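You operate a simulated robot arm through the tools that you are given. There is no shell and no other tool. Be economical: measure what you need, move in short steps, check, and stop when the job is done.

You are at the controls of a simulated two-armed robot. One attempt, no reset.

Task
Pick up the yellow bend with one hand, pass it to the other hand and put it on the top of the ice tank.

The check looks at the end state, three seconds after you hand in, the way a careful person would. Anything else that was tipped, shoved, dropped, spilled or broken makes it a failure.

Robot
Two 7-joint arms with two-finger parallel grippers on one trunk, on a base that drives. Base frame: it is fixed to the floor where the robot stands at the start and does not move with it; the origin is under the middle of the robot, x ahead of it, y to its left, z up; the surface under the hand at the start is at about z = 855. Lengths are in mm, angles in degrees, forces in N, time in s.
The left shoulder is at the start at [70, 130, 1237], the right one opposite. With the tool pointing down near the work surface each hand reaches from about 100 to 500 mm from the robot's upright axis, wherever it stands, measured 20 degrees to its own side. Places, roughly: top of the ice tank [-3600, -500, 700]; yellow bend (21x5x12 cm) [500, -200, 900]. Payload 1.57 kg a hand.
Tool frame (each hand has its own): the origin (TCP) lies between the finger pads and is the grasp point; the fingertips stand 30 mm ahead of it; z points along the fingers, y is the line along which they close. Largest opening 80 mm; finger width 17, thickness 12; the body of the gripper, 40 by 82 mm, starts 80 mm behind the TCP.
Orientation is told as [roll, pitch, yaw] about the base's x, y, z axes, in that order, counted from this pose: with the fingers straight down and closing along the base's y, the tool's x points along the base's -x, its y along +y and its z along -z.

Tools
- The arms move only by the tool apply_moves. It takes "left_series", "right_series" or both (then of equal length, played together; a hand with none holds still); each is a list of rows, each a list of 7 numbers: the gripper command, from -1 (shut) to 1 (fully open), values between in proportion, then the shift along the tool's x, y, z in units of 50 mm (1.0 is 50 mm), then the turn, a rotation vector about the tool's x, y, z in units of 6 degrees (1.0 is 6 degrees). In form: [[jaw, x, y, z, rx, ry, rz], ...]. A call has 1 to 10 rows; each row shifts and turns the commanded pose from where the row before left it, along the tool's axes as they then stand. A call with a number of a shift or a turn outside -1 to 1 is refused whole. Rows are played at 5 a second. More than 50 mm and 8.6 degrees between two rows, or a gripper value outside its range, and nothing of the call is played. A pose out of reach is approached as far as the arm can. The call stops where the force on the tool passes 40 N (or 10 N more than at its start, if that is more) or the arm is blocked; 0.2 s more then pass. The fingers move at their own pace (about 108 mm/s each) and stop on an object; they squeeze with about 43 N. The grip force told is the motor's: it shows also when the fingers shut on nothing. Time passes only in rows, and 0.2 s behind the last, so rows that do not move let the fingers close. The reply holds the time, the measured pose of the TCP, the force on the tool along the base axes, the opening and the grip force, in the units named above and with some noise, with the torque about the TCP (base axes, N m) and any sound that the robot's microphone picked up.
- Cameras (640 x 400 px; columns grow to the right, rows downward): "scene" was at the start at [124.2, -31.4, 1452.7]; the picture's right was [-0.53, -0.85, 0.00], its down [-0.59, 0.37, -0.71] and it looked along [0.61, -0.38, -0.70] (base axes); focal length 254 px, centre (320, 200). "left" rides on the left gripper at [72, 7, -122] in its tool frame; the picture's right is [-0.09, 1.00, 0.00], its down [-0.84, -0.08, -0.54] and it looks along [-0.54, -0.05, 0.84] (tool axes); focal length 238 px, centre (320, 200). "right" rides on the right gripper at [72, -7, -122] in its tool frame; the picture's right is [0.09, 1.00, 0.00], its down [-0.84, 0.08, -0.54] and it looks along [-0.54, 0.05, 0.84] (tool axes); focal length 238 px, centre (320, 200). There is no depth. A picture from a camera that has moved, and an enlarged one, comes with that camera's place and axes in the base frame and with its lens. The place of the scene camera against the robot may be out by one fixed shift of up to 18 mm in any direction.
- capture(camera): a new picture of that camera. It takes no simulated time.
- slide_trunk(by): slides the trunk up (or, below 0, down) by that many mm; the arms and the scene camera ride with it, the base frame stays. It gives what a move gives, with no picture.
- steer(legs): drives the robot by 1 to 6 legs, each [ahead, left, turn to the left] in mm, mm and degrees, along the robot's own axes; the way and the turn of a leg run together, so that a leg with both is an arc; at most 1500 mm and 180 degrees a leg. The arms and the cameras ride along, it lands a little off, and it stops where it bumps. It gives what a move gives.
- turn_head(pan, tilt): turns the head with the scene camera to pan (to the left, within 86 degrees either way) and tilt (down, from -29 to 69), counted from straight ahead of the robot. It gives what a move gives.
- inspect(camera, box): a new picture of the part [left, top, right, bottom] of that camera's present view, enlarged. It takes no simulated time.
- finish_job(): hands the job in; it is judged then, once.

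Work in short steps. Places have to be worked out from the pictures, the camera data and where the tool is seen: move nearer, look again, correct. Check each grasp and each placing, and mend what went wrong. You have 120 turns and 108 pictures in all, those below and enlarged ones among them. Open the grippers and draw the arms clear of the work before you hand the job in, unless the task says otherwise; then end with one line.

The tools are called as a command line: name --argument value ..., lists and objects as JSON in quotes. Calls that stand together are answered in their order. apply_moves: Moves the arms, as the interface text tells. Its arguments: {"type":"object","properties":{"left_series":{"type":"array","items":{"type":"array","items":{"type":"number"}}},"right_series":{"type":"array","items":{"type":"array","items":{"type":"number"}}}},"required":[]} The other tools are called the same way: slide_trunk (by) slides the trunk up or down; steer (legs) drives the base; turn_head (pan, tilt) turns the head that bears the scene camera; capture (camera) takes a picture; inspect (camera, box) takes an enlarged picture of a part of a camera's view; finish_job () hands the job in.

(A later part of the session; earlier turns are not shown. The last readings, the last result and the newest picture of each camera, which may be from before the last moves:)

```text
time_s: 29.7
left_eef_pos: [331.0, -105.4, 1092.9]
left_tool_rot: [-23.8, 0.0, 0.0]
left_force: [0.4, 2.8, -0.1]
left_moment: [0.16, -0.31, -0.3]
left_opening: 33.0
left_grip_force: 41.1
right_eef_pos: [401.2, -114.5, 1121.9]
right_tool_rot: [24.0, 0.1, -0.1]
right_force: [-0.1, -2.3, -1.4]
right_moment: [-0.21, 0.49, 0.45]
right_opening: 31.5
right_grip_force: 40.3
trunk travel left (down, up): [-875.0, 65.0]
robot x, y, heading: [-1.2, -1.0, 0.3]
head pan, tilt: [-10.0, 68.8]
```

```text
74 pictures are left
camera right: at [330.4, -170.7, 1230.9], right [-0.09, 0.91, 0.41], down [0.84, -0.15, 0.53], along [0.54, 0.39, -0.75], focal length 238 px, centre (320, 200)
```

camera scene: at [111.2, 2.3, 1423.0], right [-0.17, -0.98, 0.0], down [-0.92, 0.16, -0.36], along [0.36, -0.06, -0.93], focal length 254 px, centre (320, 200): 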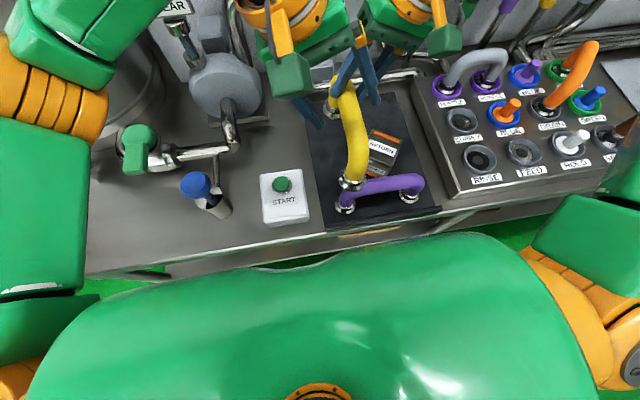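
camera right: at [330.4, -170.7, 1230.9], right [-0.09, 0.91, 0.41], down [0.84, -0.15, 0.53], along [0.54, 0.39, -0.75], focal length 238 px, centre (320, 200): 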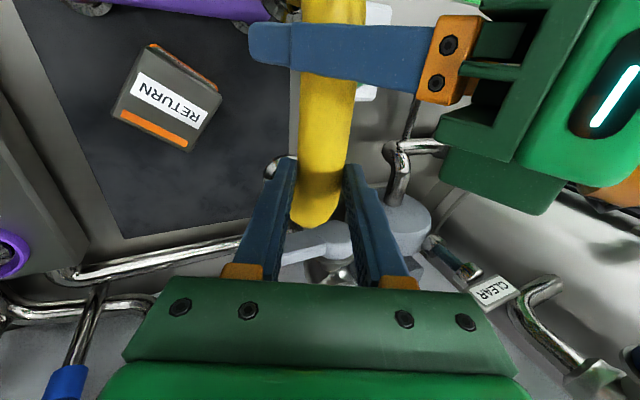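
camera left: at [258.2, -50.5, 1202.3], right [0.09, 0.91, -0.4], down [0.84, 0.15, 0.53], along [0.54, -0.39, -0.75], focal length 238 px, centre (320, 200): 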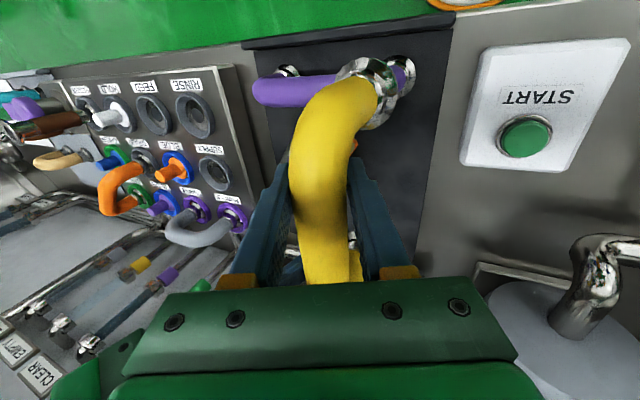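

The left hand grips (33 mm, 41 N). I open the right hand only as far as needed, then back it off along its axis.

apply_moves --right_series '[[0, 0, 0, 0, 0, 0, 0], [0.4, 0, 0, 0, 0, 0, 0], [0.4, 0, 0, -0.3, 0, 0, 0], [0.4, 0, 0, -0.6, 0, 0, 0], [0.4, 0, 0, -0.8, 0, 0, 0]]'

capture --camera "left"

capture --camera "right"

```text
time_s: 30.9
left_eef_pos: [330.7, -105.8, 1094.8]
left_tool_rot: [-24.0, 0.1, -0.1]
left_force: [-1.1, -0.2, 0.4]
left_moment: [0.0, 0.24, -0.03]
left_opening: 32.0
left_grip_force: 40.4
right_eef_pos: [401.0, -150.9, 1198.7]
right_tool_rot: [24.2, 0.0, 0.0]
right_force: [-0.7, 0.5, 0.7]
right_moment: [-0.02, -0.04, 0.02]
right_opening: 56.2
right_grip_force: 0.0
trunk travel left (down, up): [-875.0, 65.0]
robot x, y, heading: [-0.8, 0.1, -0.1]
head pan, tilt: [-10.0, 68.8]
```

```text
73 pictures are left
camera left: at [257.7, -50.8, 1202.5], right [0.09, 0.91, -0.4], down [0.84, 0.15, 0.53], along [0.54, -0.39, -0.75], focal length 238 px, centre (320, 200)
```

left: 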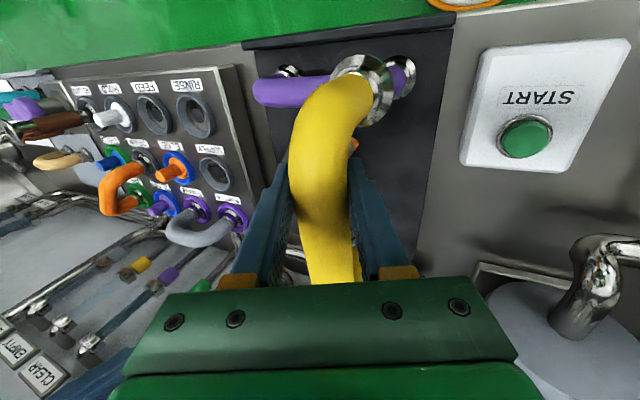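

```text
72 pictures are left
camera right: at [330.0, -206.4, 1307.3], right [-0.09, 0.91, 0.41], down [0.84, -0.15, 0.53], along [0.54, 0.39, -0.75], focal length 238 px, centre (320, 200)
```

right: 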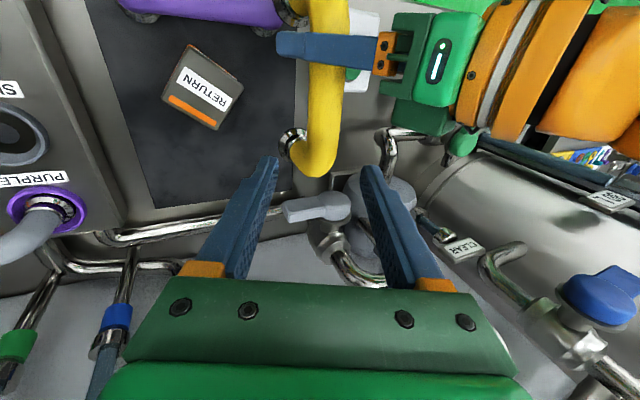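

The handover succeeded: the left hand alone holds the bend. I lift it 60 mm, draw the right hand away and straighten it, then look around for the tank.

apply_moves --left_series '[[-1, 0, -0.244, -0.548, 0, 0, 0], [-1, 0, -0.244, -0.548, 0, 0, 0], [-1, 0, 0, 0, 0, 0, 0], [-1, 0, 0, 0, 0, 0, 0], [-1, 0, 0, 0, 0, 0, 0], [-1, 0, 0, 0, 0, 0, 0], [-1, 0, 0, 0, 0, 0, 0]]' --right_series '[[0.4, 0, -0.6, -0.27, 0, 0, 0], [0.4, 0, -0.6, -0.27, 0, 0, 0], [0.4, 0, -0.6, -0.27, 0, 0, 0], [0.4, 0.5, 0, 0, 1, 0, 0], [0.4, 0.5, 0, 0, 1, 0, 0], [0.4, 0.5, 0, 0, 1, 0, 0], [0.4, 0.5, 0, 0, 1, 0, 0]]'

turn_head --pan -86 --tilt 20

capture --camera "scene"

turn_head --pan 86 --tilt 20

capture --camera "scene"

```text
time_s: 32.5
left_eef_pos: [327.7, -105.5, 1153.7]
left_tool_rot: [-24.0, 0.0, 0.0]
left_force: [0.0, 0.1, -5.0]
left_moment: [-0.03, 0.21, 0.02]
left_opening: 32.2
left_grip_force: 40.4
right_eef_pos: [297.3, -248.1, 1198.2]
right_tool_rot: [-0.1, 0.1, -0.1]
right_force: [1.1, 0.1, -0.5]
right_moment: [-0.04, 0.03, 0.0]
right_opening: 55.8
right_grip_force: 0.1
trunk travel left (down, up): [-875.0, 65.0]
robot x, y, heading: [-2.0, -1.0, -0.2]
head pan, tilt: [-10.0, 68.8]
```

```text
time_s: 34.0
left_eef_pos: [329.3, -107.3, 1154.3]
left_tool_rot: [-24.0, 0.1, -0.1]
left_force: [-0.4, 0.0, -5.6]
left_moment: [-0.02, 0.21, 0.0]
left_opening: 32.3
left_grip_force: 41.0
right_eef_pos: [298.4, -248.6, 1200.1]
right_tool_rot: [0.1, 0.1, 0.1]
right_force: [0.2, 0.2, 0.1]
right_moment: [0.03, 0.01, -0.02]
right_opening: 55.9
right_grip_force: 0.0
trunk travel left (down, up): [-875.0, 65.0]
robot x, y, heading: [-0.0, -1.7, 0.1]
head pan, tilt: [-85.9, 20.0]
```

```text
71 pictures are left
camera scene: at [62.9, -81.5, 1490.5], right [-1.0, -0.07, 0.0], down [-0.03, 0.34, -0.94], along [0.07, -0.94, -0.34], focal length 254 px, centre (320, 200)
```

scene: 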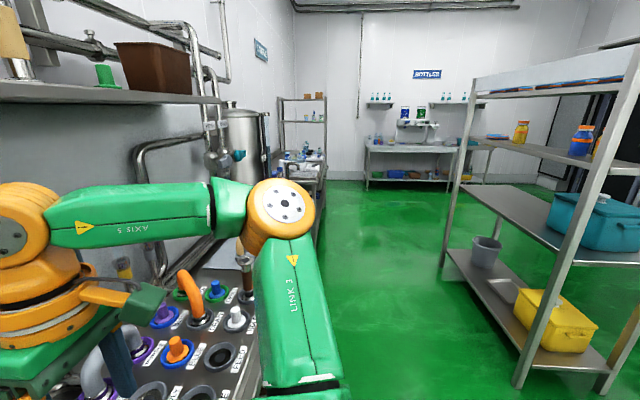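

```text
time_s: 36.6
left_eef_pos: [328.4, -107.7, 1155.1]
left_tool_rot: [-24.0, 0.1, -0.1]
left_force: [-0.8, -0.2, -6.2]
left_moment: [-0.02, 0.23, 0.01]
left_opening: 32.4
left_grip_force: 40.9
right_eef_pos: [299.0, -246.3, 1199.3]
right_tool_rot: [0.2, 0.1, 0.0]
right_force: [-0.1, -0.6, -0.3]
right_moment: [0.01, 0.05, -0.01]
right_opening: 56.1
right_grip_force: 0.1
trunk travel left (down, up): [-875.0, 65.0]
robot x, y, heading: [0.6, 1.0, -0.2]
head pan, tilt: [85.9, 20.0]
```

```text
70 pictures are left
camera scene: at [62.8, 104.3, 1490.6], right [1.0, -0.07, 0.0], down [-0.03, -0.34, -0.94], along [0.07, 0.94, -0.34], focal length 254 px, centre (320, 200)
```

scene: 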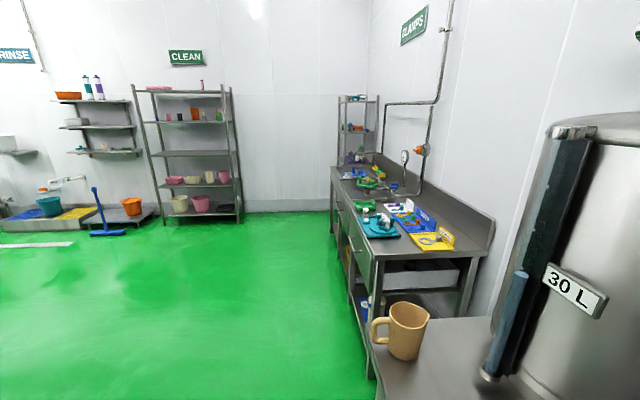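

The bend's weight now reads on the left hand. The floor behind looks clear on the left, with a rack behind-right beyond y≈−1170, so I back off 450 mm from the bench, turn left 90° and look again.

steer --legs '[[-450, 0, 0], [0, 0, 90]]'

turn_head --pan 75 --tilt 20

capture --camera "scene"

```text
time_s: 43.1
left_eef_pos: [-337.6, 328.8, 1154.9]
left_tool_rot: [-24.1, 0.1, 90.3]
left_force: [0.8, -0.4, -5.8]
left_moment: [-0.21, -0.01, 0.03]
left_opening: 32.3
left_grip_force: 40.7
right_eef_pos: [-197.3, 299.3, 1197.9]
right_tool_rot: [0.2, 0.2, 90.1]
right_force: [-0.2, -0.5, -0.4]
right_moment: [0.02, 0.02, 0.01]
right_opening: 55.9
right_grip_force: 0.1
trunk travel left (down, up): [-875.0, 65.0]
robot x, y, heading: [-445.9, -2.0, 90.0]
head pan, tilt: [85.9, 20.0]
```

```text
time_s: 43.8
left_eef_pos: [-337.2, 329.3, 1154.2]
left_tool_rot: [-24.1, 0.2, 90.2]
left_force: [-0.4, -0.7, -6.0]
left_moment: [-0.26, -0.04, -0.02]
left_opening: 32.3
left_grip_force: 40.7
right_eef_pos: [-198.7, 299.0, 1199.6]
right_tool_rot: [0.0, 0.1, 90.2]
right_force: [-0.3, -0.5, -0.6]
right_moment: [-0.02, 0.0, 0.02]
right_opening: 56.2
right_grip_force: 0.0
trunk travel left (down, up): [-875.0, 65.0]
robot x, y, heading: [-445.2, 0.3, 90.1]
head pan, tilt: [75.0, 20.0]
```

```text
69 pictures are left
camera scene: at [-529.2, 86.3, 1490.6], right [0.25, 0.97, 0.0], down [0.33, -0.09, -0.94], along [-0.91, 0.24, -0.34], focal length 254 px, centre (320, 200)
```

scene: 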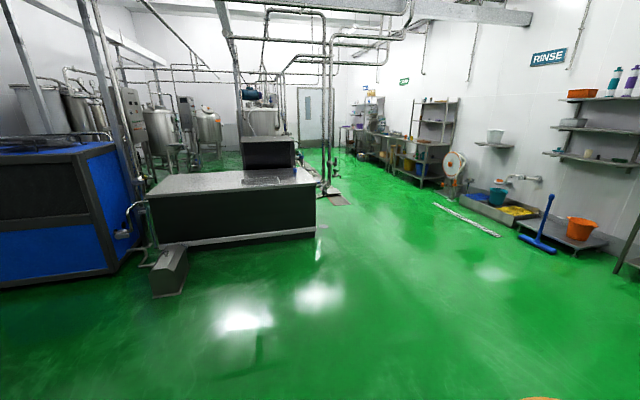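

The ice tank is the long box with the shiny top: near edge at x≈−3124, y from about −900 to +715, top z≈700. A small grey box sits on the floor near (−2550,−650), so I turn to face the tank and drive along y≈0 with the floor clear ahead.

steer --legs '[[0, 0, 90], [1100, 0, 0], [800, 0, 0]]'

turn_head --pan 0 --tilt 30

capture --camera "scene"

```text
time_s: 57.0
left_eef_pos: [-2658.7, 172.0, 1154.6]
left_tool_rot: [-23.9, 0.0, 178.5]
left_force: [0.1, 0.2, -6.0]
left_moment: [-0.02, -0.17, -0.04]
left_opening: 32.5
left_grip_force: 40.6
right_eef_pos: [-2623.7, 310.4, 1199.3]
right_tool_rot: [0.0, 0.1, 178.3]
right_force: [-0.7, -0.6, 0.0]
right_moment: [0.0, 0.01, 0.03]
right_opening: 55.8
right_grip_force: 0.0
trunk travel left (down, up): [-875.0, 65.0]
robot x, y, heading: [-2335.5, 54.7, 178.5]
head pan, tilt: [75.0, 20.0]
```

```text
time_s: 58.5
left_eef_pos: [-2659.8, 170.8, 1154.0]
left_tool_rot: [-24.0, 0.1, 178.4]
left_force: [0.1, 0.1, -5.8]
left_moment: [-0.03, -0.23, 0.02]
left_opening: 32.4
left_grip_force: 40.6
right_eef_pos: [-2624.9, 309.7, 1198.5]
right_tool_rot: [0.0, 0.1, 178.5]
right_force: [0.3, -0.1, -0.7]
right_moment: [0.01, -0.03, -0.01]
right_opening: 56.1
right_grip_force: 0.0
trunk travel left (down, up): [-875.0, 65.0]
robot x, y, heading: [-2331.0, 55.1, 178.6]
head pan, tilt: [0.0, 30.0]
```

```text
68 pictures are left
camera scene: at [-2471.2, 70.8, 1474.4], right [0.03, 1.0, 0.0], down [0.5, -0.01, -0.87], along [-0.87, 0.02, -0.5], focal length 254 px, centre (320, 200)
```

scene: 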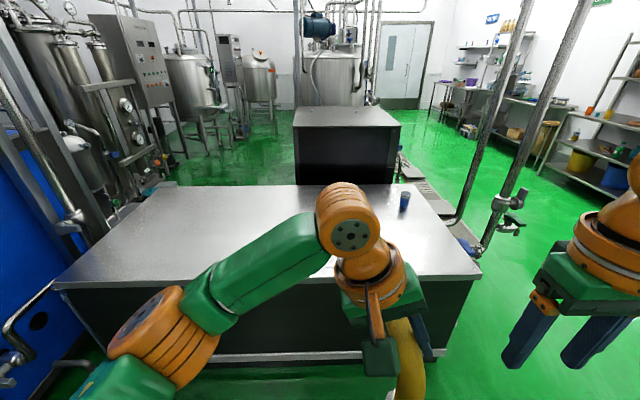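

The tank top is empty but for a cup far off at (−3750,600); its near edge is at x≈−3185. I drive up until the edge is about as far from me as the bench was at the start, shifting a little left.

steer --legs '[[0, 0, 1.5], [560, 150, 0]]'

turn_head --pan 0 --tilt 55

capture --camera "scene"

capture --camera "right"

capture --camera "left"

```text
time_s: 62.2
left_eef_pos: [-3221.3, 17.2, 1154.8]
left_tool_rot: [-24.0, 0.0, 179.7]
left_force: [0.6, 0.2, -4.9]
left_moment: [-0.01, -0.25, -0.03]
left_opening: 32.5
left_grip_force: 41.1
right_eef_pos: [-3189.0, 157.0, 1198.8]
right_tool_rot: [0.1, 0.0, 179.6]
right_force: [-0.6, -0.3, 0.3]
right_moment: [-0.01, 0.0, -0.01]
right_opening: 56.3
right_grip_force: 0.1
trunk travel left (down, up): [-875.0, 65.0]
robot x, y, heading: [-2892.5, -91.9, 179.6]
head pan, tilt: [0.0, 30.0]
```

```text
time_s: 63.1
left_eef_pos: [-3222.1, 16.5, 1154.7]
left_tool_rot: [-24.0, 0.1, 179.7]
left_force: [-0.2, -0.4, -5.5]
left_moment: [0.0, -0.22, 0.0]
left_opening: 32.6
left_grip_force: 40.9
right_eef_pos: [-3191.2, 154.9, 1200.0]
right_tool_rot: [0.0, 0.0, 179.6]
right_force: [0.4, 0.7, -0.2]
right_moment: [-0.04, -0.03, 0.0]
right_opening: 56.0
right_grip_force: 0.1
trunk travel left (down, up): [-875.0, 65.0]
robot x, y, heading: [-2888.6, -93.5, 179.6]
head pan, tilt: [0.0, 55.0]
```

```text
67 pictures are left
camera scene: at [-3013.1, -80.0, 1438.5], right [0.01, 1.0, 0.0], down [0.82, -0.01, -0.57], along [-0.57, 0.0, -0.82], focal length 254 px, centre (320, 200)
```

scene: 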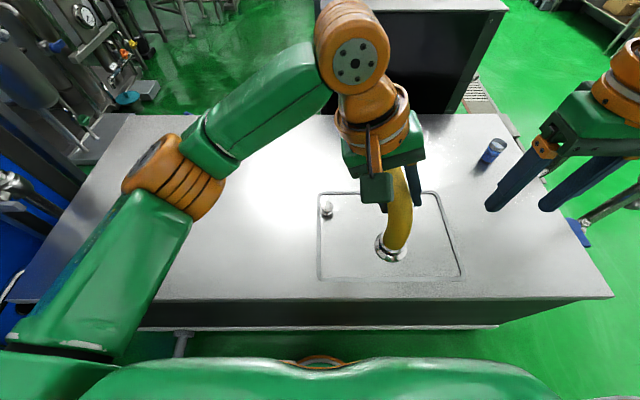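

```text
66 pictures are left
camera right: at [-3117.9, 162.6, 1321.0], right [0.09, -1.0, 0.0], down [-0.84, -0.07, 0.54], along [-0.54, -0.05, -0.84], focal length 238 px, centre (320, 200)
```

right: 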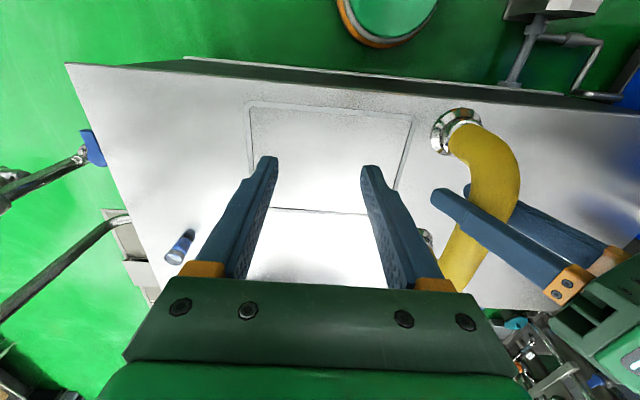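

```text
65 pictures are left
camera left: at [-3151.4, -38.8, 1263.8], right [-0.1, -0.91, -0.4], down [-0.84, -0.14, 0.53], along [-0.54, 0.39, -0.75], focal length 238 px, centre (320, 200)
```

left: 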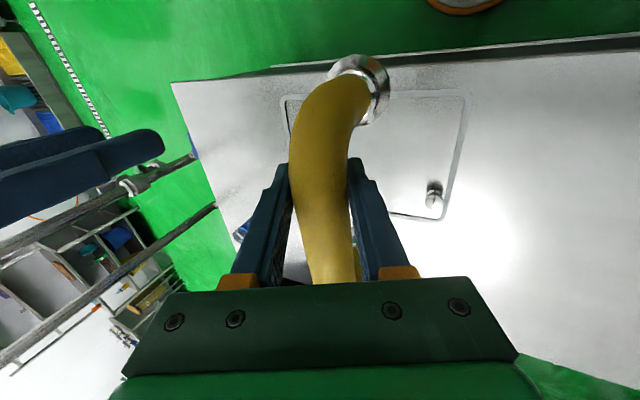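

The tank top has a hatch (y −88…+334) with a small knob, while the surface left of it is flat and empty. I move the left hand 260 mm to its left and 60 mm ahead, over about (−3285,−245), and check the bend's attitude.

apply_moves --left_series '[[-1, -0.2, 0.792, -0.353, 0, 0, 0], [-1, -0.2, 0.792, -0.353, 0, 0, 0], [-1, -0.2, 0.792, -0.353, 0, 0, 0], [-1, -0.2, 0.792, -0.353, 0, 0, 0], [-1, -0.2, 0.792, -0.353, 0, 0, 0], [-1, -0.2, 0.792, -0.353, 0, 0, 0], [-1, 0, 0, 0, 0, 0, 0]]'

turn_head --pan 25 --tilt 45

capture --camera "scene"

capture --camera "right"

```text
time_s: 64.7
left_eef_pos: [-3286.0, -242.0, 1152.8]
left_tool_rot: [-24.0, 0.1, 179.6]
left_force: [-0.7, 0.7, -6.9]
left_moment: [0.0, -0.22, -0.01]
left_opening: 32.4
left_grip_force: 40.7
right_eef_pos: [-3191.7, 156.0, 1198.8]
right_tool_rot: [0.0, 0.1, 179.6]
right_force: [-0.2, 0.1, -0.1]
right_moment: [0.01, -0.01, -0.01]
right_opening: 56.2
right_grip_force: 0.0
trunk travel left (down, up): [-875.0, 65.0]
robot x, y, heading: [-2894.9, -91.1, 179.7]
head pan, tilt: [0.0, 55.0]
```

```text
time_s: 65.6
left_eef_pos: [-3286.0, -241.8, 1152.9]
left_tool_rot: [-24.0, 0.1, 179.7]
left_force: [-0.8, -0.9, -6.2]
left_moment: [0.02, -0.16, -0.01]
left_opening: 32.7
left_grip_force: 41.6
right_eef_pos: [-3191.1, 155.4, 1198.9]
right_tool_rot: [0.0, 0.1, 179.7]
right_force: [0.0, 0.7, 0.1]
right_moment: [0.04, 0.03, -0.01]
right_opening: 55.9
right_grip_force: 0.1
trunk travel left (down, up): [-875.0, 65.0]
robot x, y, heading: [-2895.3, -89.8, 179.8]
head pan, tilt: [25.0, 45.0]
```

```text
64 pictures are left
camera scene: at [-3014.8, -115.0, 1451.8], right [-0.42, 0.91, 0.0], down [0.64, 0.29, -0.71], along [-0.64, -0.29, -0.71], focal length 254 px, centre (320, 200)
```

scene: 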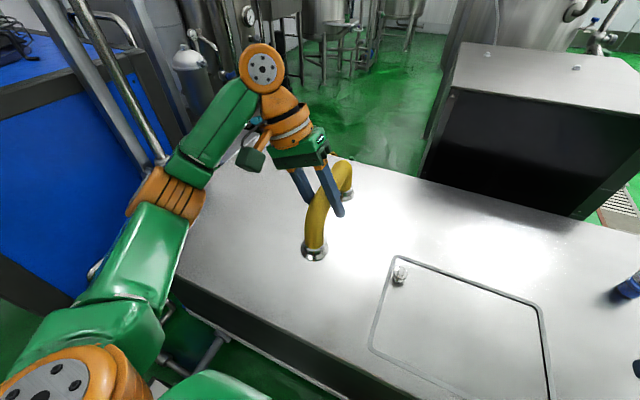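

```text
63 pictures are left
camera right: at [-3117.7, 161.9, 1321.2], right [0.09, -1.0, 0.0], down [-0.84, -0.07, 0.54], along [-0.54, -0.05, -0.84], focal length 238 px, centre (320, 200)
```

right: 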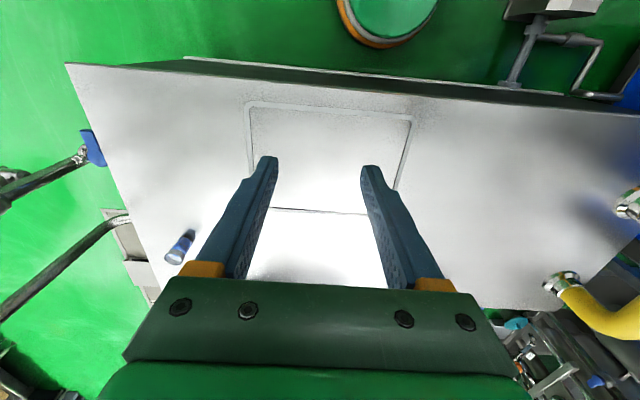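

I zoom in on the bend to measure its tilt.

inspect --camera "scene" --box '[240, 110, 400, 270]'

```text
2.50 times, centred on (320, 190) of scene
camera zoom: at [-3014.8, -115.0, 1451.8], right [-0.42, 0.91, 0.0], down [0.64, 0.29, -0.71], along [-0.64, -0.29, -0.71], focal length 635 px, centre (320, 225)
```

zoom: 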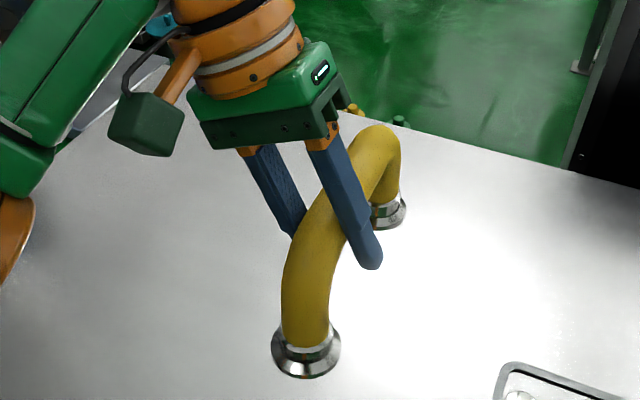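

The bend hangs nearly upright, with its far end about 4° low and feet near z≈1030. I slide the trunk down 155 mm to put the arms in the same relation to this surface as at the start, and bring up the pitch by 4°.

slide_trunk --by -155

apply_moves --left_series '[[-1, 0, 0, 0, 0, -0.61, 0.27], [-1, 0, 0, 0, 0, 0, 0]]'

inspect --camera "scene" --box '[240, 110, 400, 270]'

capture --camera "scene"

```text
time_s: 67.3
left_eef_pos: [-3285.8, -242.2, 999.8]
left_tool_rot: [-24.0, 0.1, 179.7]
left_force: [-0.7, -0.1, -4.6]
left_moment: [-0.01, -0.2, 0.0]
left_opening: 32.8
left_grip_force: 40.4
right_eef_pos: [-3190.6, 155.5, 1045.1]
right_tool_rot: [0.1, 0.1, 179.6]
right_force: [0.1, 0.5, -0.1]
right_moment: [0.01, 0.0, -0.02]
right_opening: 55.9
right_grip_force: 0.1
trunk travel left (down, up): [-720.0, 220.0]
robot x, y, heading: [-2891.5, -90.9, 179.8]
head pan, tilt: [25.0, 45.0]
```

```text
time_s: 68.0
left_eef_pos: [-3284.6, -240.7, 1000.3]
left_tool_rot: [-24.0, -3.9, 179.7]
left_force: [-0.4, 0.0, -5.8]
left_moment: [0.05, -0.22, 0.02]
left_opening: 32.7
left_grip_force: 40.8
right_eef_pos: [-3190.2, 156.2, 1043.7]
right_tool_rot: [0.0, 0.2, 179.6]
right_force: [-0.4, -0.7, -0.4]
right_moment: [-0.01, -0.01, -0.01]
right_opening: 56.2
right_grip_force: 0.0
trunk travel left (down, up): [-720.0, 220.0]
robot x, y, heading: [-2892.2, -92.7, 179.4]
head pan, tilt: [25.0, 45.0]
```

```text
2.50 times, centred on (320, 190) of scene
camera zoom: at [-3014.6, -115.1, 1296.8], right [-0.42, 0.91, 0.0], down [0.64, 0.3, -0.71], along [-0.64, -0.29, -0.71], focal length 635 px, centre (320, 225)
```

zoom: 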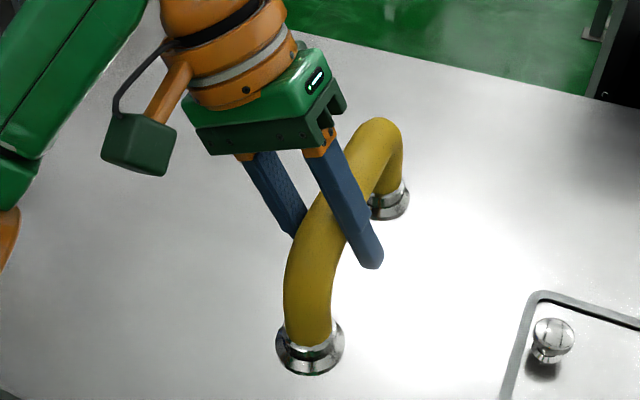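

```text
60 pictures are left
camera scene: at [-3014.6, -115.1, 1296.8], right [-0.42, 0.91, 0.0], down [0.64, 0.3, -0.71], along [-0.64, -0.29, -0.71], focal length 254 px, centre (320, 200)
```

scene: 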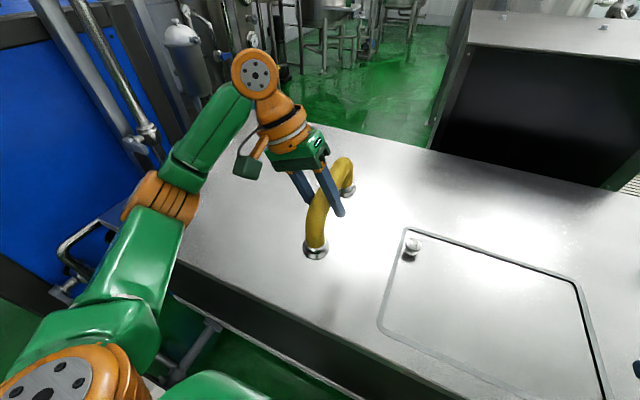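

The pitch estimate from this steep angle is too rough. I roll the right hand 60° so its camera looks sideways at the bend for a proper side view.

apply_moves --right_series '[[0.4, 0, 0, 0, -1, 0, 0], [0.4, 0, 0, 0, -1, 0, 0], [0.4, 0, 0, 0, -1, 0, 0], [0.4, 0, 0, 0, -1, 0, 0], [0.4, 0, 0, 0, -1, 0, 0], [0.4, 0, 0, 0, -1, 0, 0], [0.4, 0, 0, 0, -1, 0, 0], [0.4, 0, 0, 0, -1, 0, 0], [0.4, 0, 0, 0, -1, 0, 0], [0.4, 0, 0, 0, -1, 0, 0]]'

capture --camera "right"

```text
time_s: 70.2
left_eef_pos: [-3286.6, -240.9, 998.8]
left_tool_rot: [-24.0, -3.9, 179.7]
left_force: [0.2, 1.2, -5.9]
left_moment: [0.0, -0.23, -0.01]
left_opening: 32.5
left_grip_force: 41.3
right_eef_pos: [-3190.4, 155.3, 1044.0]
right_tool_rot: [60.1, 0.1, 179.6]
right_force: [0.3, 0.0, -0.2]
right_moment: [-0.01, -0.02, -0.02]
right_opening: 55.8
right_grip_force: 0.1
trunk travel left (down, up): [-720.0, 220.0]
robot x, y, heading: [-2889.5, -91.7, 179.8]
head pan, tilt: [25.0, 45.0]
```

```text
59 pictures are left
camera right: at [-3116.6, 264.4, 1099.0], right [0.09, -0.5, 0.86], down [-0.83, 0.44, 0.34], along [-0.54, -0.75, -0.38], focal length 238 px, centre (320, 200)
```

right: 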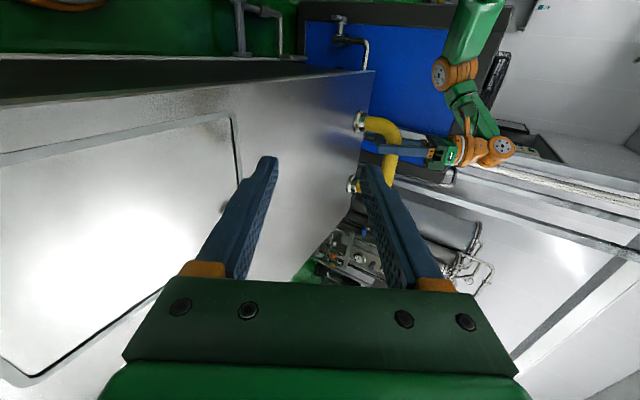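

inspect --camera "right" --box '[320, 90, 440, 210]'

```text
3.33 times, centred on (380, 150) of right
camera zoom: at [-3116.6, 264.4, 1099.0], right [0.09, -0.5, 0.86], down [-0.83, 0.44, 0.34], along [-0.54, -0.75, -0.38], focal length 794 px, centre (120, 367)
```

zoom: 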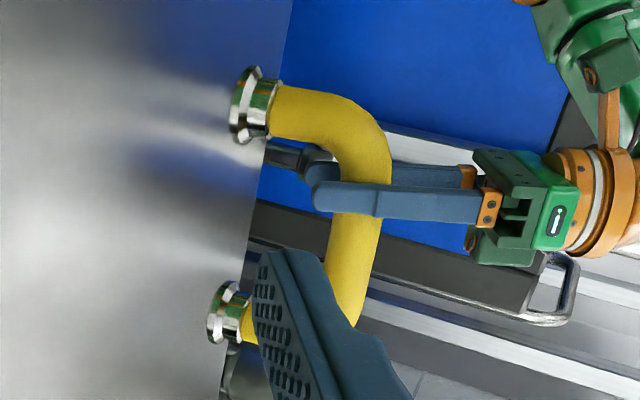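

The side view shows the far foot about 9 mm (3°) high, feet at z≈890–910, legs otherwise upright. I take back 3° of pitch and lower 140 mm.

apply_moves --left_series '[[-1, 0, 0, 0, 0, 0.457, -0.203], [-1, 0, 0.285, 0.64, 0, 0, 0], [-1, 0, 0.285, 0.64, 0, 0, 0], [-1, 0, 0.285, 0.64, 0, 0, 0], [-1, 0, 0.285, 0.64, 0, 0, 0], [-1, 0, 0, 0, 0, 0, 0]]'

capture --camera "right"

capture --camera "scene"

```text
time_s: 71.5
left_eef_pos: [-3288.1, -241.3, 860.4]
left_tool_rot: [-24.0, -0.8, 179.6]
left_force: [0.0, 0.2, -6.2]
left_moment: [0.03, -0.21, -0.02]
left_opening: 32.6
left_grip_force: 41.0
right_eef_pos: [-3190.7, 155.4, 1043.5]
right_tool_rot: [60.0, 0.1, 179.6]
right_force: [0.5, 0.8, -0.1]
right_moment: [-0.03, 0.02, 0.03]
right_opening: 56.0
right_grip_force: 0.1
trunk travel left (down, up): [-720.0, 220.0]
robot x, y, heading: [-2894.2, -91.6, 179.8]
head pan, tilt: [25.0, 45.0]
```

```text
57 pictures are left
camera right: at [-3116.3, 264.0, 1099.3], right [0.09, -0.5, 0.86], down [-0.83, 0.44, 0.34], along [-0.54, -0.75, -0.38], focal length 238 px, centre (320, 200)
```

right: 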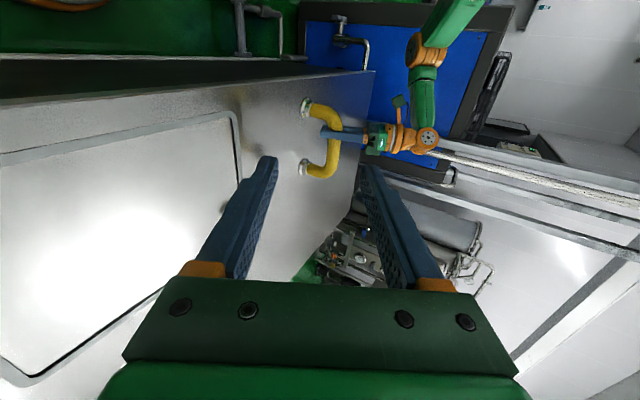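

```text
56 pictures are left
camera scene: at [-3014.4, -115.0, 1296.9], right [-0.42, 0.91, 0.0], down [0.64, 0.3, -0.71], along [-0.64, -0.29, -0.71], focal length 254 px, centre (320, 200)
```

scene: 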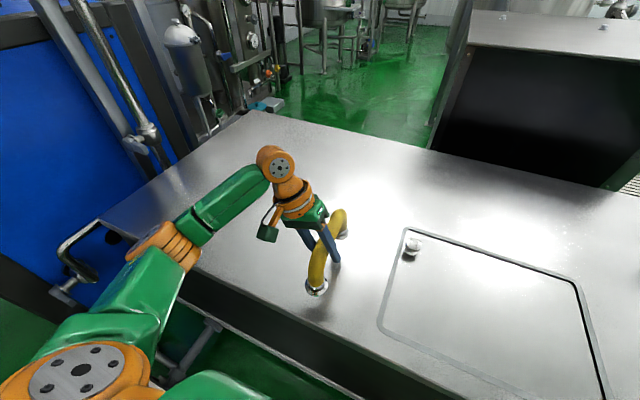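

The near foot is only about 55 mm from the tank's edge, so I move 45 mm further in and zoom in from the side.

apply_moves --left_series '[[-1, -0.45, 0, 0, 0, 0, 0], [-1, -0.45, 0, 0, 0, 0, 0], [-1, 0, 0, 0, 0, 0, 0]]'

inspect --camera "right" --box '[270, 70, 410, 210]'

inspect --camera "scene" --box '[240, 140, 400, 320]'

```text
time_s: 72.3
left_eef_pos: [-3333.5, -242.7, 860.6]
left_tool_rot: [-24.0, -0.9, 179.5]
left_force: [-0.9, -0.7, -5.1]
left_moment: [0.01, -0.21, -0.01]
left_opening: 32.6
left_grip_force: 40.9
right_eef_pos: [-3190.1, 154.9, 1044.8]
right_tool_rot: [59.9, 0.1, 179.5]
right_force: [0.2, 0.0, -0.2]
right_moment: [0.0, -0.01, -0.03]
right_opening: 56.0
right_grip_force: 0.0
trunk travel left (down, up): [-720.0, 220.0]
robot x, y, heading: [-2892.5, -91.1, 179.6]
head pan, tilt: [25.0, 45.0]
```

```text
2.86 times, centred on (340, 140) of right
camera zoom: at [-3116.1, 263.7, 1099.4], right [0.09, -0.5, 0.86], down [-0.83, 0.44, 0.34], along [-0.54, -0.75, -0.38], focal length 681 px, centre (263, 371)
```

zoom: 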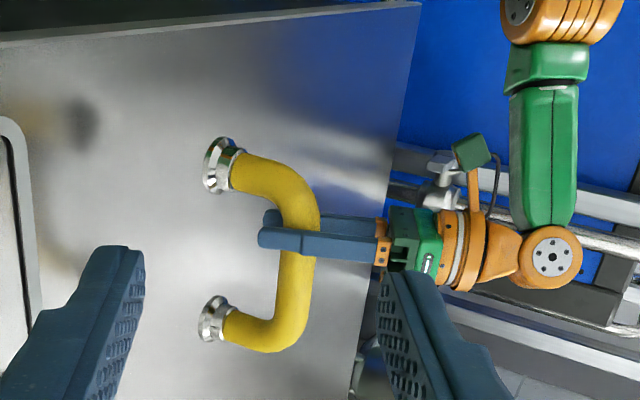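

```text
2.22 times, centred on (320, 230) of scene
camera zoom: at [-3014.1, -115.4, 1296.9], right [-0.42, 0.91, 0.0], down [0.64, 0.3, -0.71], along [-0.64, -0.29, -0.71], focal length 565 px, centre (320, 133)
```

zoom: 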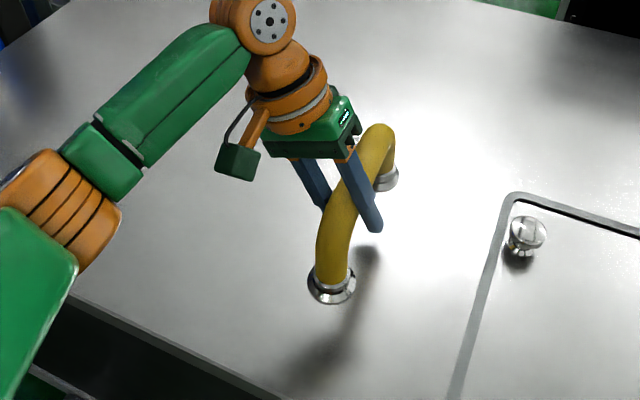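

The bend is now level (feet z≈770 and 772). I lower 40 mm and look again.

apply_moves --left_series '[[-1, 0, 0.163, 0.366, 0, 0, 0], [-1, 0, 0.163, 0.366, 0, 0, 0], [-1, 0, 0, 0, 0, 0, 0]]'

inspect --camera "right" --box '[250, 70, 390, 210]'

```text
time_s: 73.2
left_eef_pos: [-3332.7, -240.3, 822.0]
left_tool_rot: [-24.1, -0.9, 179.7]
left_force: [-0.4, 0.0, -6.5]
left_moment: [0.01, -0.24, 0.0]
left_opening: 32.7
left_grip_force: 40.7
right_eef_pos: [-3189.8, 155.3, 1044.7]
right_tool_rot: [60.1, 0.0, 179.7]
right_force: [0.1, -0.9, -0.1]
right_moment: [0.0, -0.02, -0.01]
right_opening: 56.0
right_grip_force: 0.1
trunk travel left (down, up): [-720.0, 220.0]
robot x, y, heading: [-2893.9, -92.9, 179.6]
head pan, tilt: [25.0, 45.0]
```

```text
2.86 times, centred on (320, 140) of right
camera zoom: at [-3116.5, 264.0, 1099.2], right [0.09, -0.5, 0.86], down [-0.83, 0.44, 0.34], along [-0.54, -0.75, -0.38], focal length 681 px, centre (320, 371)
```

zoom: 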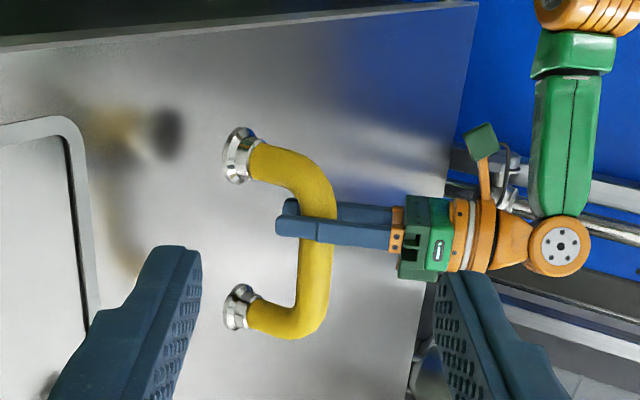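

By the reflection, some 30 mm remain. I lower in 3 mm rows, watching the force.

apply_moves --left_series '[[-1, 0, 0.0244, 0.0548, 0, 0, 0], [-1, 0, 0.0244, 0.0548, 0, 0, 0], [-1, 0, 0.0244, 0.0548, 0, 0, 0], [-1, 0, 0.0244, 0.0548, 0, 0, 0], [-1, 0, 0.0244, 0.0548, 0, 0, 0], [-1, 0, 0.0244, 0.0548, 0, 0, 0], [-1, 0, 0, 0, 0, 0, 0]]'

inspect --camera "right" --box '[250, 70, 390, 210]'

inspect --camera "scene" --box '[260, 180, 380, 300]'

```text
time_s: 74.8
left_eef_pos: [-3334.5, -240.9, 802.0]
left_tool_rot: [-24.0, -0.9, 179.7]
left_force: [-0.4, -0.5, -5.7]
left_moment: [0.04, -0.24, -0.01]
left_opening: 32.6
left_grip_force: 40.9
right_eef_pos: [-3190.6, 156.4, 1043.9]
right_tool_rot: [60.0, 0.1, 179.7]
right_force: [0.3, -0.4, 0.1]
right_moment: [0.0, -0.02, 0.01]
right_opening: 55.9
right_grip_force: 0.0
trunk travel left (down, up): [-720.0, 220.0]
robot x, y, heading: [-2896.8, -95.0, 179.4]
head pan, tilt: [25.0, 45.0]
```

```text
2.86 times, centred on (320, 140) of right
camera zoom: at [-3116.6, 263.9, 1099.2], right [0.09, -0.5, 0.86], down [-0.83, 0.44, 0.34], along [-0.54, -0.75, -0.38], focal length 681 px, centre (320, 371)
```

zoom: 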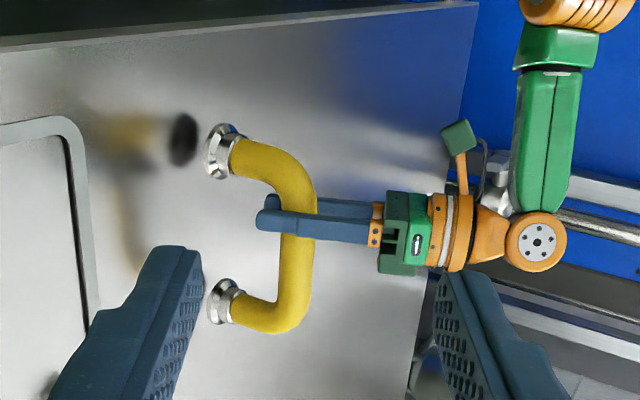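

```text
3.33 times, centred on (320, 240) of scene
camera zoom: at [-3014.7, -115.1, 1296.8], right [-0.42, 0.91, 0.0], down [0.64, 0.3, -0.71], along [-0.64, -0.29, -0.71], focal length 847 px, centre (320, 67)
```

zoom: 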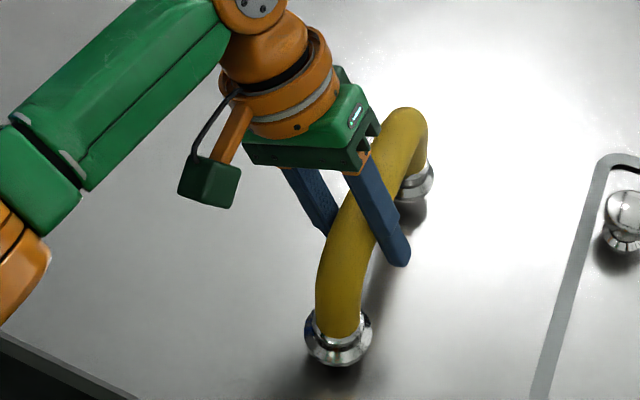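

About 7 mm remain by the foot-to-reflection gap. I continue in 1.5 mm rows.

apply_moves --left_series '[[-1, 0, 0.0122, 0.0274, 0, 0, 0], [-1, 0, 0.0122, 0.0274, 0, 0, 0], [-1, 0, 0.0122, 0.0274, 0, 0, 0], [-1, 0, 0.0122, 0.0274, 0, 0, 0], [-1, 0, 0, 0, 0, 0, 0]]'

inspect --camera "right" --box '[250, 70, 390, 210]'

```text
time_s: 76.0
left_eef_pos: [-3333.8, -241.7, 795.5]
left_tool_rot: [-24.0, -0.8, 179.7]
left_force: [0.5, -0.1, -4.5]
left_moment: [-0.01, -0.2, -0.01]
left_opening: 32.3
left_grip_force: 40.7
right_eef_pos: [-3190.3, 156.4, 1043.0]
right_tool_rot: [60.1, 0.0, 179.6]
right_force: [-0.5, 1.1, -0.4]
right_moment: [0.01, -0.02, 0.03]
right_opening: 55.7
right_grip_force: 0.0
trunk travel left (down, up): [-720.0, 220.0]
robot x, y, heading: [-2893.2, -91.6, 179.5]
head pan, tilt: [25.0, 45.0]
```

```text
2.86 times, centred on (320, 140) of right
camera zoom: at [-3116.6, 263.9, 1099.2], right [0.09, -0.5, 0.86], down [-0.83, 0.44, 0.34], along [-0.54, -0.75, -0.38], focal length 681 px, centre (320, 371)
```

zoom: 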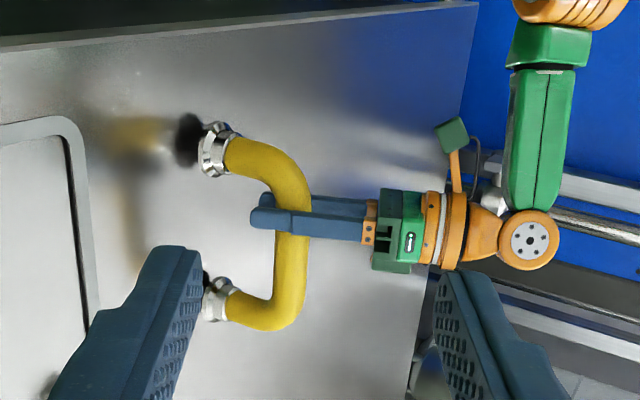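

Nearly touching now. I lower a few more 1 mm rows until contact shows in the force.

apply_moves --left_series '[[-1, 0, 0.0081, 0.0183, 0, 0, 0], [-1, 0, 0.0081, 0.0183, 0, 0, 0], [-1, 0, 0.0081, 0.0183, 0, 0, 0], [-1, 0, 0, 0, 0, 0, 0]]'

inspect --camera "right" --box '[270, 90, 350, 190]'

```text
time_s: 77.0
left_eef_pos: [-3334.9, -241.0, 793.4]
left_tool_rot: [-24.0, -0.9, 179.7]
left_force: [-0.5, 0.2, -6.0]
left_moment: [-0.04, -0.23, -0.04]
left_opening: 32.5
left_grip_force: 40.9
right_eef_pos: [-3190.4, 155.0, 1043.4]
right_tool_rot: [60.0, 0.1, 179.6]
right_force: [-0.2, -0.3, 0.3]
right_moment: [0.03, 0.02, -0.02]
right_opening: 56.0
right_grip_force: 0.1
trunk travel left (down, up): [-720.0, 220.0]
robot x, y, heading: [-2890.2, -90.2, 179.5]
head pan, tilt: [25.0, 45.0]
```

```text
4.00 times, centred on (310, 140) of right
camera zoom: at [-3116.6, 263.9, 1099.2], right [0.09, -0.5, 0.86], down [-0.83, 0.44, 0.34], along [-0.54, -0.75, -0.38], focal length 953 px, centre (360, 440)
```

zoom: 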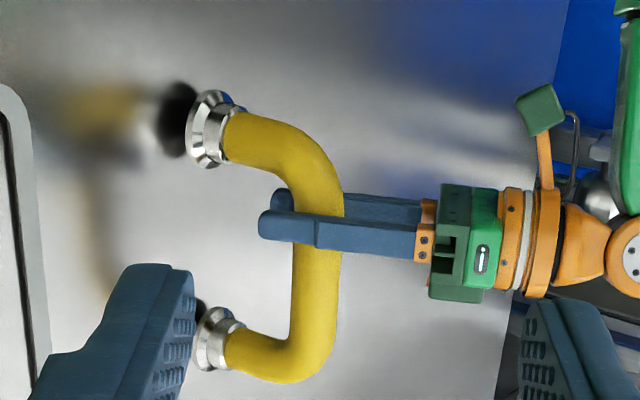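

Still no contact, and the dark underside is visible in the reflection. I continue down 6 mm in small rows.

apply_moves --left_series '[[-1, 0, 0.0122, 0.0274, 0, 0, 0], [-1, 0, 0.0122, 0.0274, 0, 0, 0], [-1, 0, 0.0122, 0.0274, 0, 0, 0], [-1, 0, 0, 0, 0, 0, 0]]'

```text
time_s: 78.0
left_eef_pos: [-3334.5, -242.1, 788.6]
left_tool_rot: [-24.0, -0.9, 179.7]
left_force: [0.2, -0.5, -6.0]
left_moment: [0.03, -0.23, 0.0]
left_opening: 32.6
left_grip_force: 41.5
right_eef_pos: [-3192.2, 155.0, 1044.0]
right_tool_rot: [60.0, 0.2, 179.6]
right_force: [0.3, 0.2, 0.6]
right_moment: [-0.01, 0.0, 0.0]
right_opening: 56.0
right_grip_force: 0.0
trunk travel left (down, up): [-720.0, 220.0]
robot x, y, heading: [-2894.1, -94.6, 179.3]
head pan, tilt: [25.0, 45.0]
```

No contact yet; another 4.5 mm with a look.

apply_moves --left_series '[[-1, 0, 0.0122, 0.0274, 0, 0, 0], [-1, 0, 0.0122, 0.0274, 0, 0, 0], [-1, 0, 0.0122, 0.0274, 0, 0, 0], [-1, 0, 0, 0, 0, 0, 0]]'

inspect --camera "right" --box '[270, 90, 350, 190]'

```text
time_s: 79.0
left_eef_pos: [-3334.7, -241.8, 785.4]
left_tool_rot: [-24.1, -1.2, 179.6]
left_force: [-1.6, -1.2, 3.8]
left_moment: [-0.38, 0.88, 0.19]
left_opening: 32.8
left_grip_force: 40.9
right_eef_pos: [-3189.4, 154.6, 1044.8]
right_tool_rot: [60.0, 0.1, 179.6]
right_force: [-0.3, 0.4, 0.7]
right_moment: [0.01, 0.01, 0.0]
right_opening: 55.9
right_grip_force: 0.1
trunk travel left (down, up): [-720.0, 220.0]
robot x, y, heading: [-2894.7, -98.1, 179.7]
head pan, tilt: [25.0, 45.0]
```

```text
4.00 times, centred on (310, 140) of right
camera zoom: at [-3114.9, 264.1, 1099.7], right [0.09, -0.5, 0.86], down [-0.83, 0.44, 0.34], along [-0.54, -0.75, -0.38], focal length 953 px, centre (360, 440)
```

zoom: 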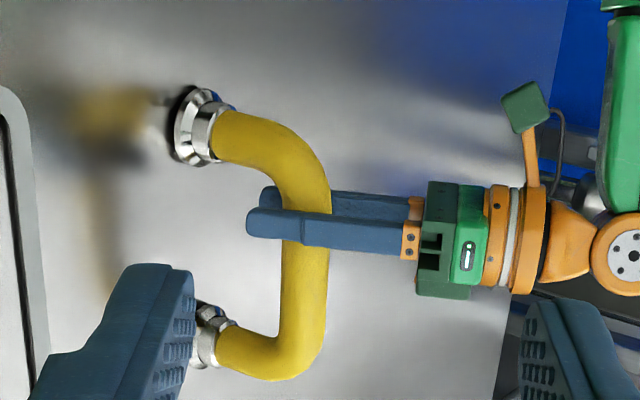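

Contact: the far foot touches first (10 N, lever about 112 mm), and the near foot is about 2 mm off. I pitch up 1° and lower another 2 mm so both feet rest.

apply_moves --left_series '[[-1, 0, 0.0081, 0.0183, 0, -0.15, 0.07], [-1, 0, 0.0081, 0.0183, 0, 0, 0], [-1, 0, 0, 0, 0, 0, 0]]'

inspect --camera "right" --box '[270, 90, 350, 190]'

inspect --camera "scene" --box '[260, 180, 380, 300]'

```text
time_s: 79.8
left_eef_pos: [-3333.0, -238.5, 784.7]
left_tool_rot: [-24.0, -2.2, 179.7]
left_force: [-9.2, -1.2, 22.8]
left_moment: [-0.17, -1.04, -0.07]
left_opening: 32.7
left_grip_force: 40.9
right_eef_pos: [-3188.6, 158.0, 1043.8]
right_tool_rot: [60.1, -0.2, 179.6]
right_force: [0.6, 0.1, 0.0]
right_moment: [0.01, -0.01, 0.0]
right_opening: 55.8
right_grip_force: 0.1
trunk travel left (down, up): [-720.0, 220.0]
robot x, y, heading: [-2892.4, -96.5, 179.7]
head pan, tilt: [25.0, 45.0]
```

```text
4.00 times, centred on (310, 140) of right
camera zoom: at [-3114.1, 265.6, 1099.4], right [0.09, -0.5, 0.86], down [-0.83, 0.44, 0.34], along [-0.55, -0.75, -0.38], focal length 953 px, centre (360, 440)
```

zoom: 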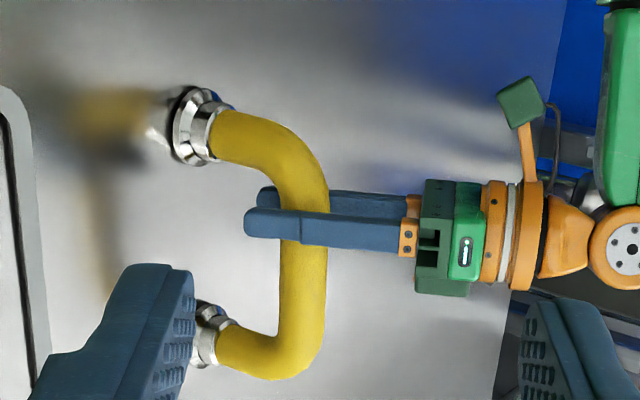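

```text
3.33 times, centred on (320, 240) of scene
camera zoom: at [-3011.8, -113.2, 1297.4], right [-0.42, 0.91, 0.0], down [0.64, 0.29, -0.71], along [-0.64, -0.3, -0.71], focal length 847 px, centre (320, 67)
```

zoom: 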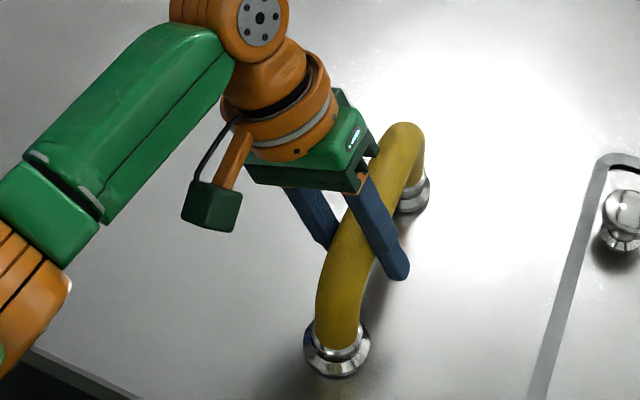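

Both feet now carry load. I relieve by 1 mm, then open gently.

apply_moves --left_series '[[-1, 0, -0.0081, -0.0183, 0, 0, 0], [-1, 0, 0, 0, 0, 0, 0]]'

```text
time_s: 80.3
left_eef_pos: [-3333.0, -239.8, 784.2]
left_tool_rot: [-24.0, -2.0, 179.6]
left_force: [-5.6, 3.0, 9.2]
left_moment: [0.02, 0.67, -0.04]
left_opening: 32.5
left_grip_force: 41.0
right_eef_pos: [-3187.5, 158.5, 1045.7]
right_tool_rot: [60.0, 0.0, 179.6]
right_force: [0.5, -0.2, -0.1]
right_moment: [-0.01, -0.02, -0.02]
right_opening: 56.4
right_grip_force: 0.0
trunk travel left (down, up): [-720.0, 220.0]
robot x, y, heading: [-2893.2, -95.0, 179.5]
head pan, tilt: [25.0, 45.0]
```

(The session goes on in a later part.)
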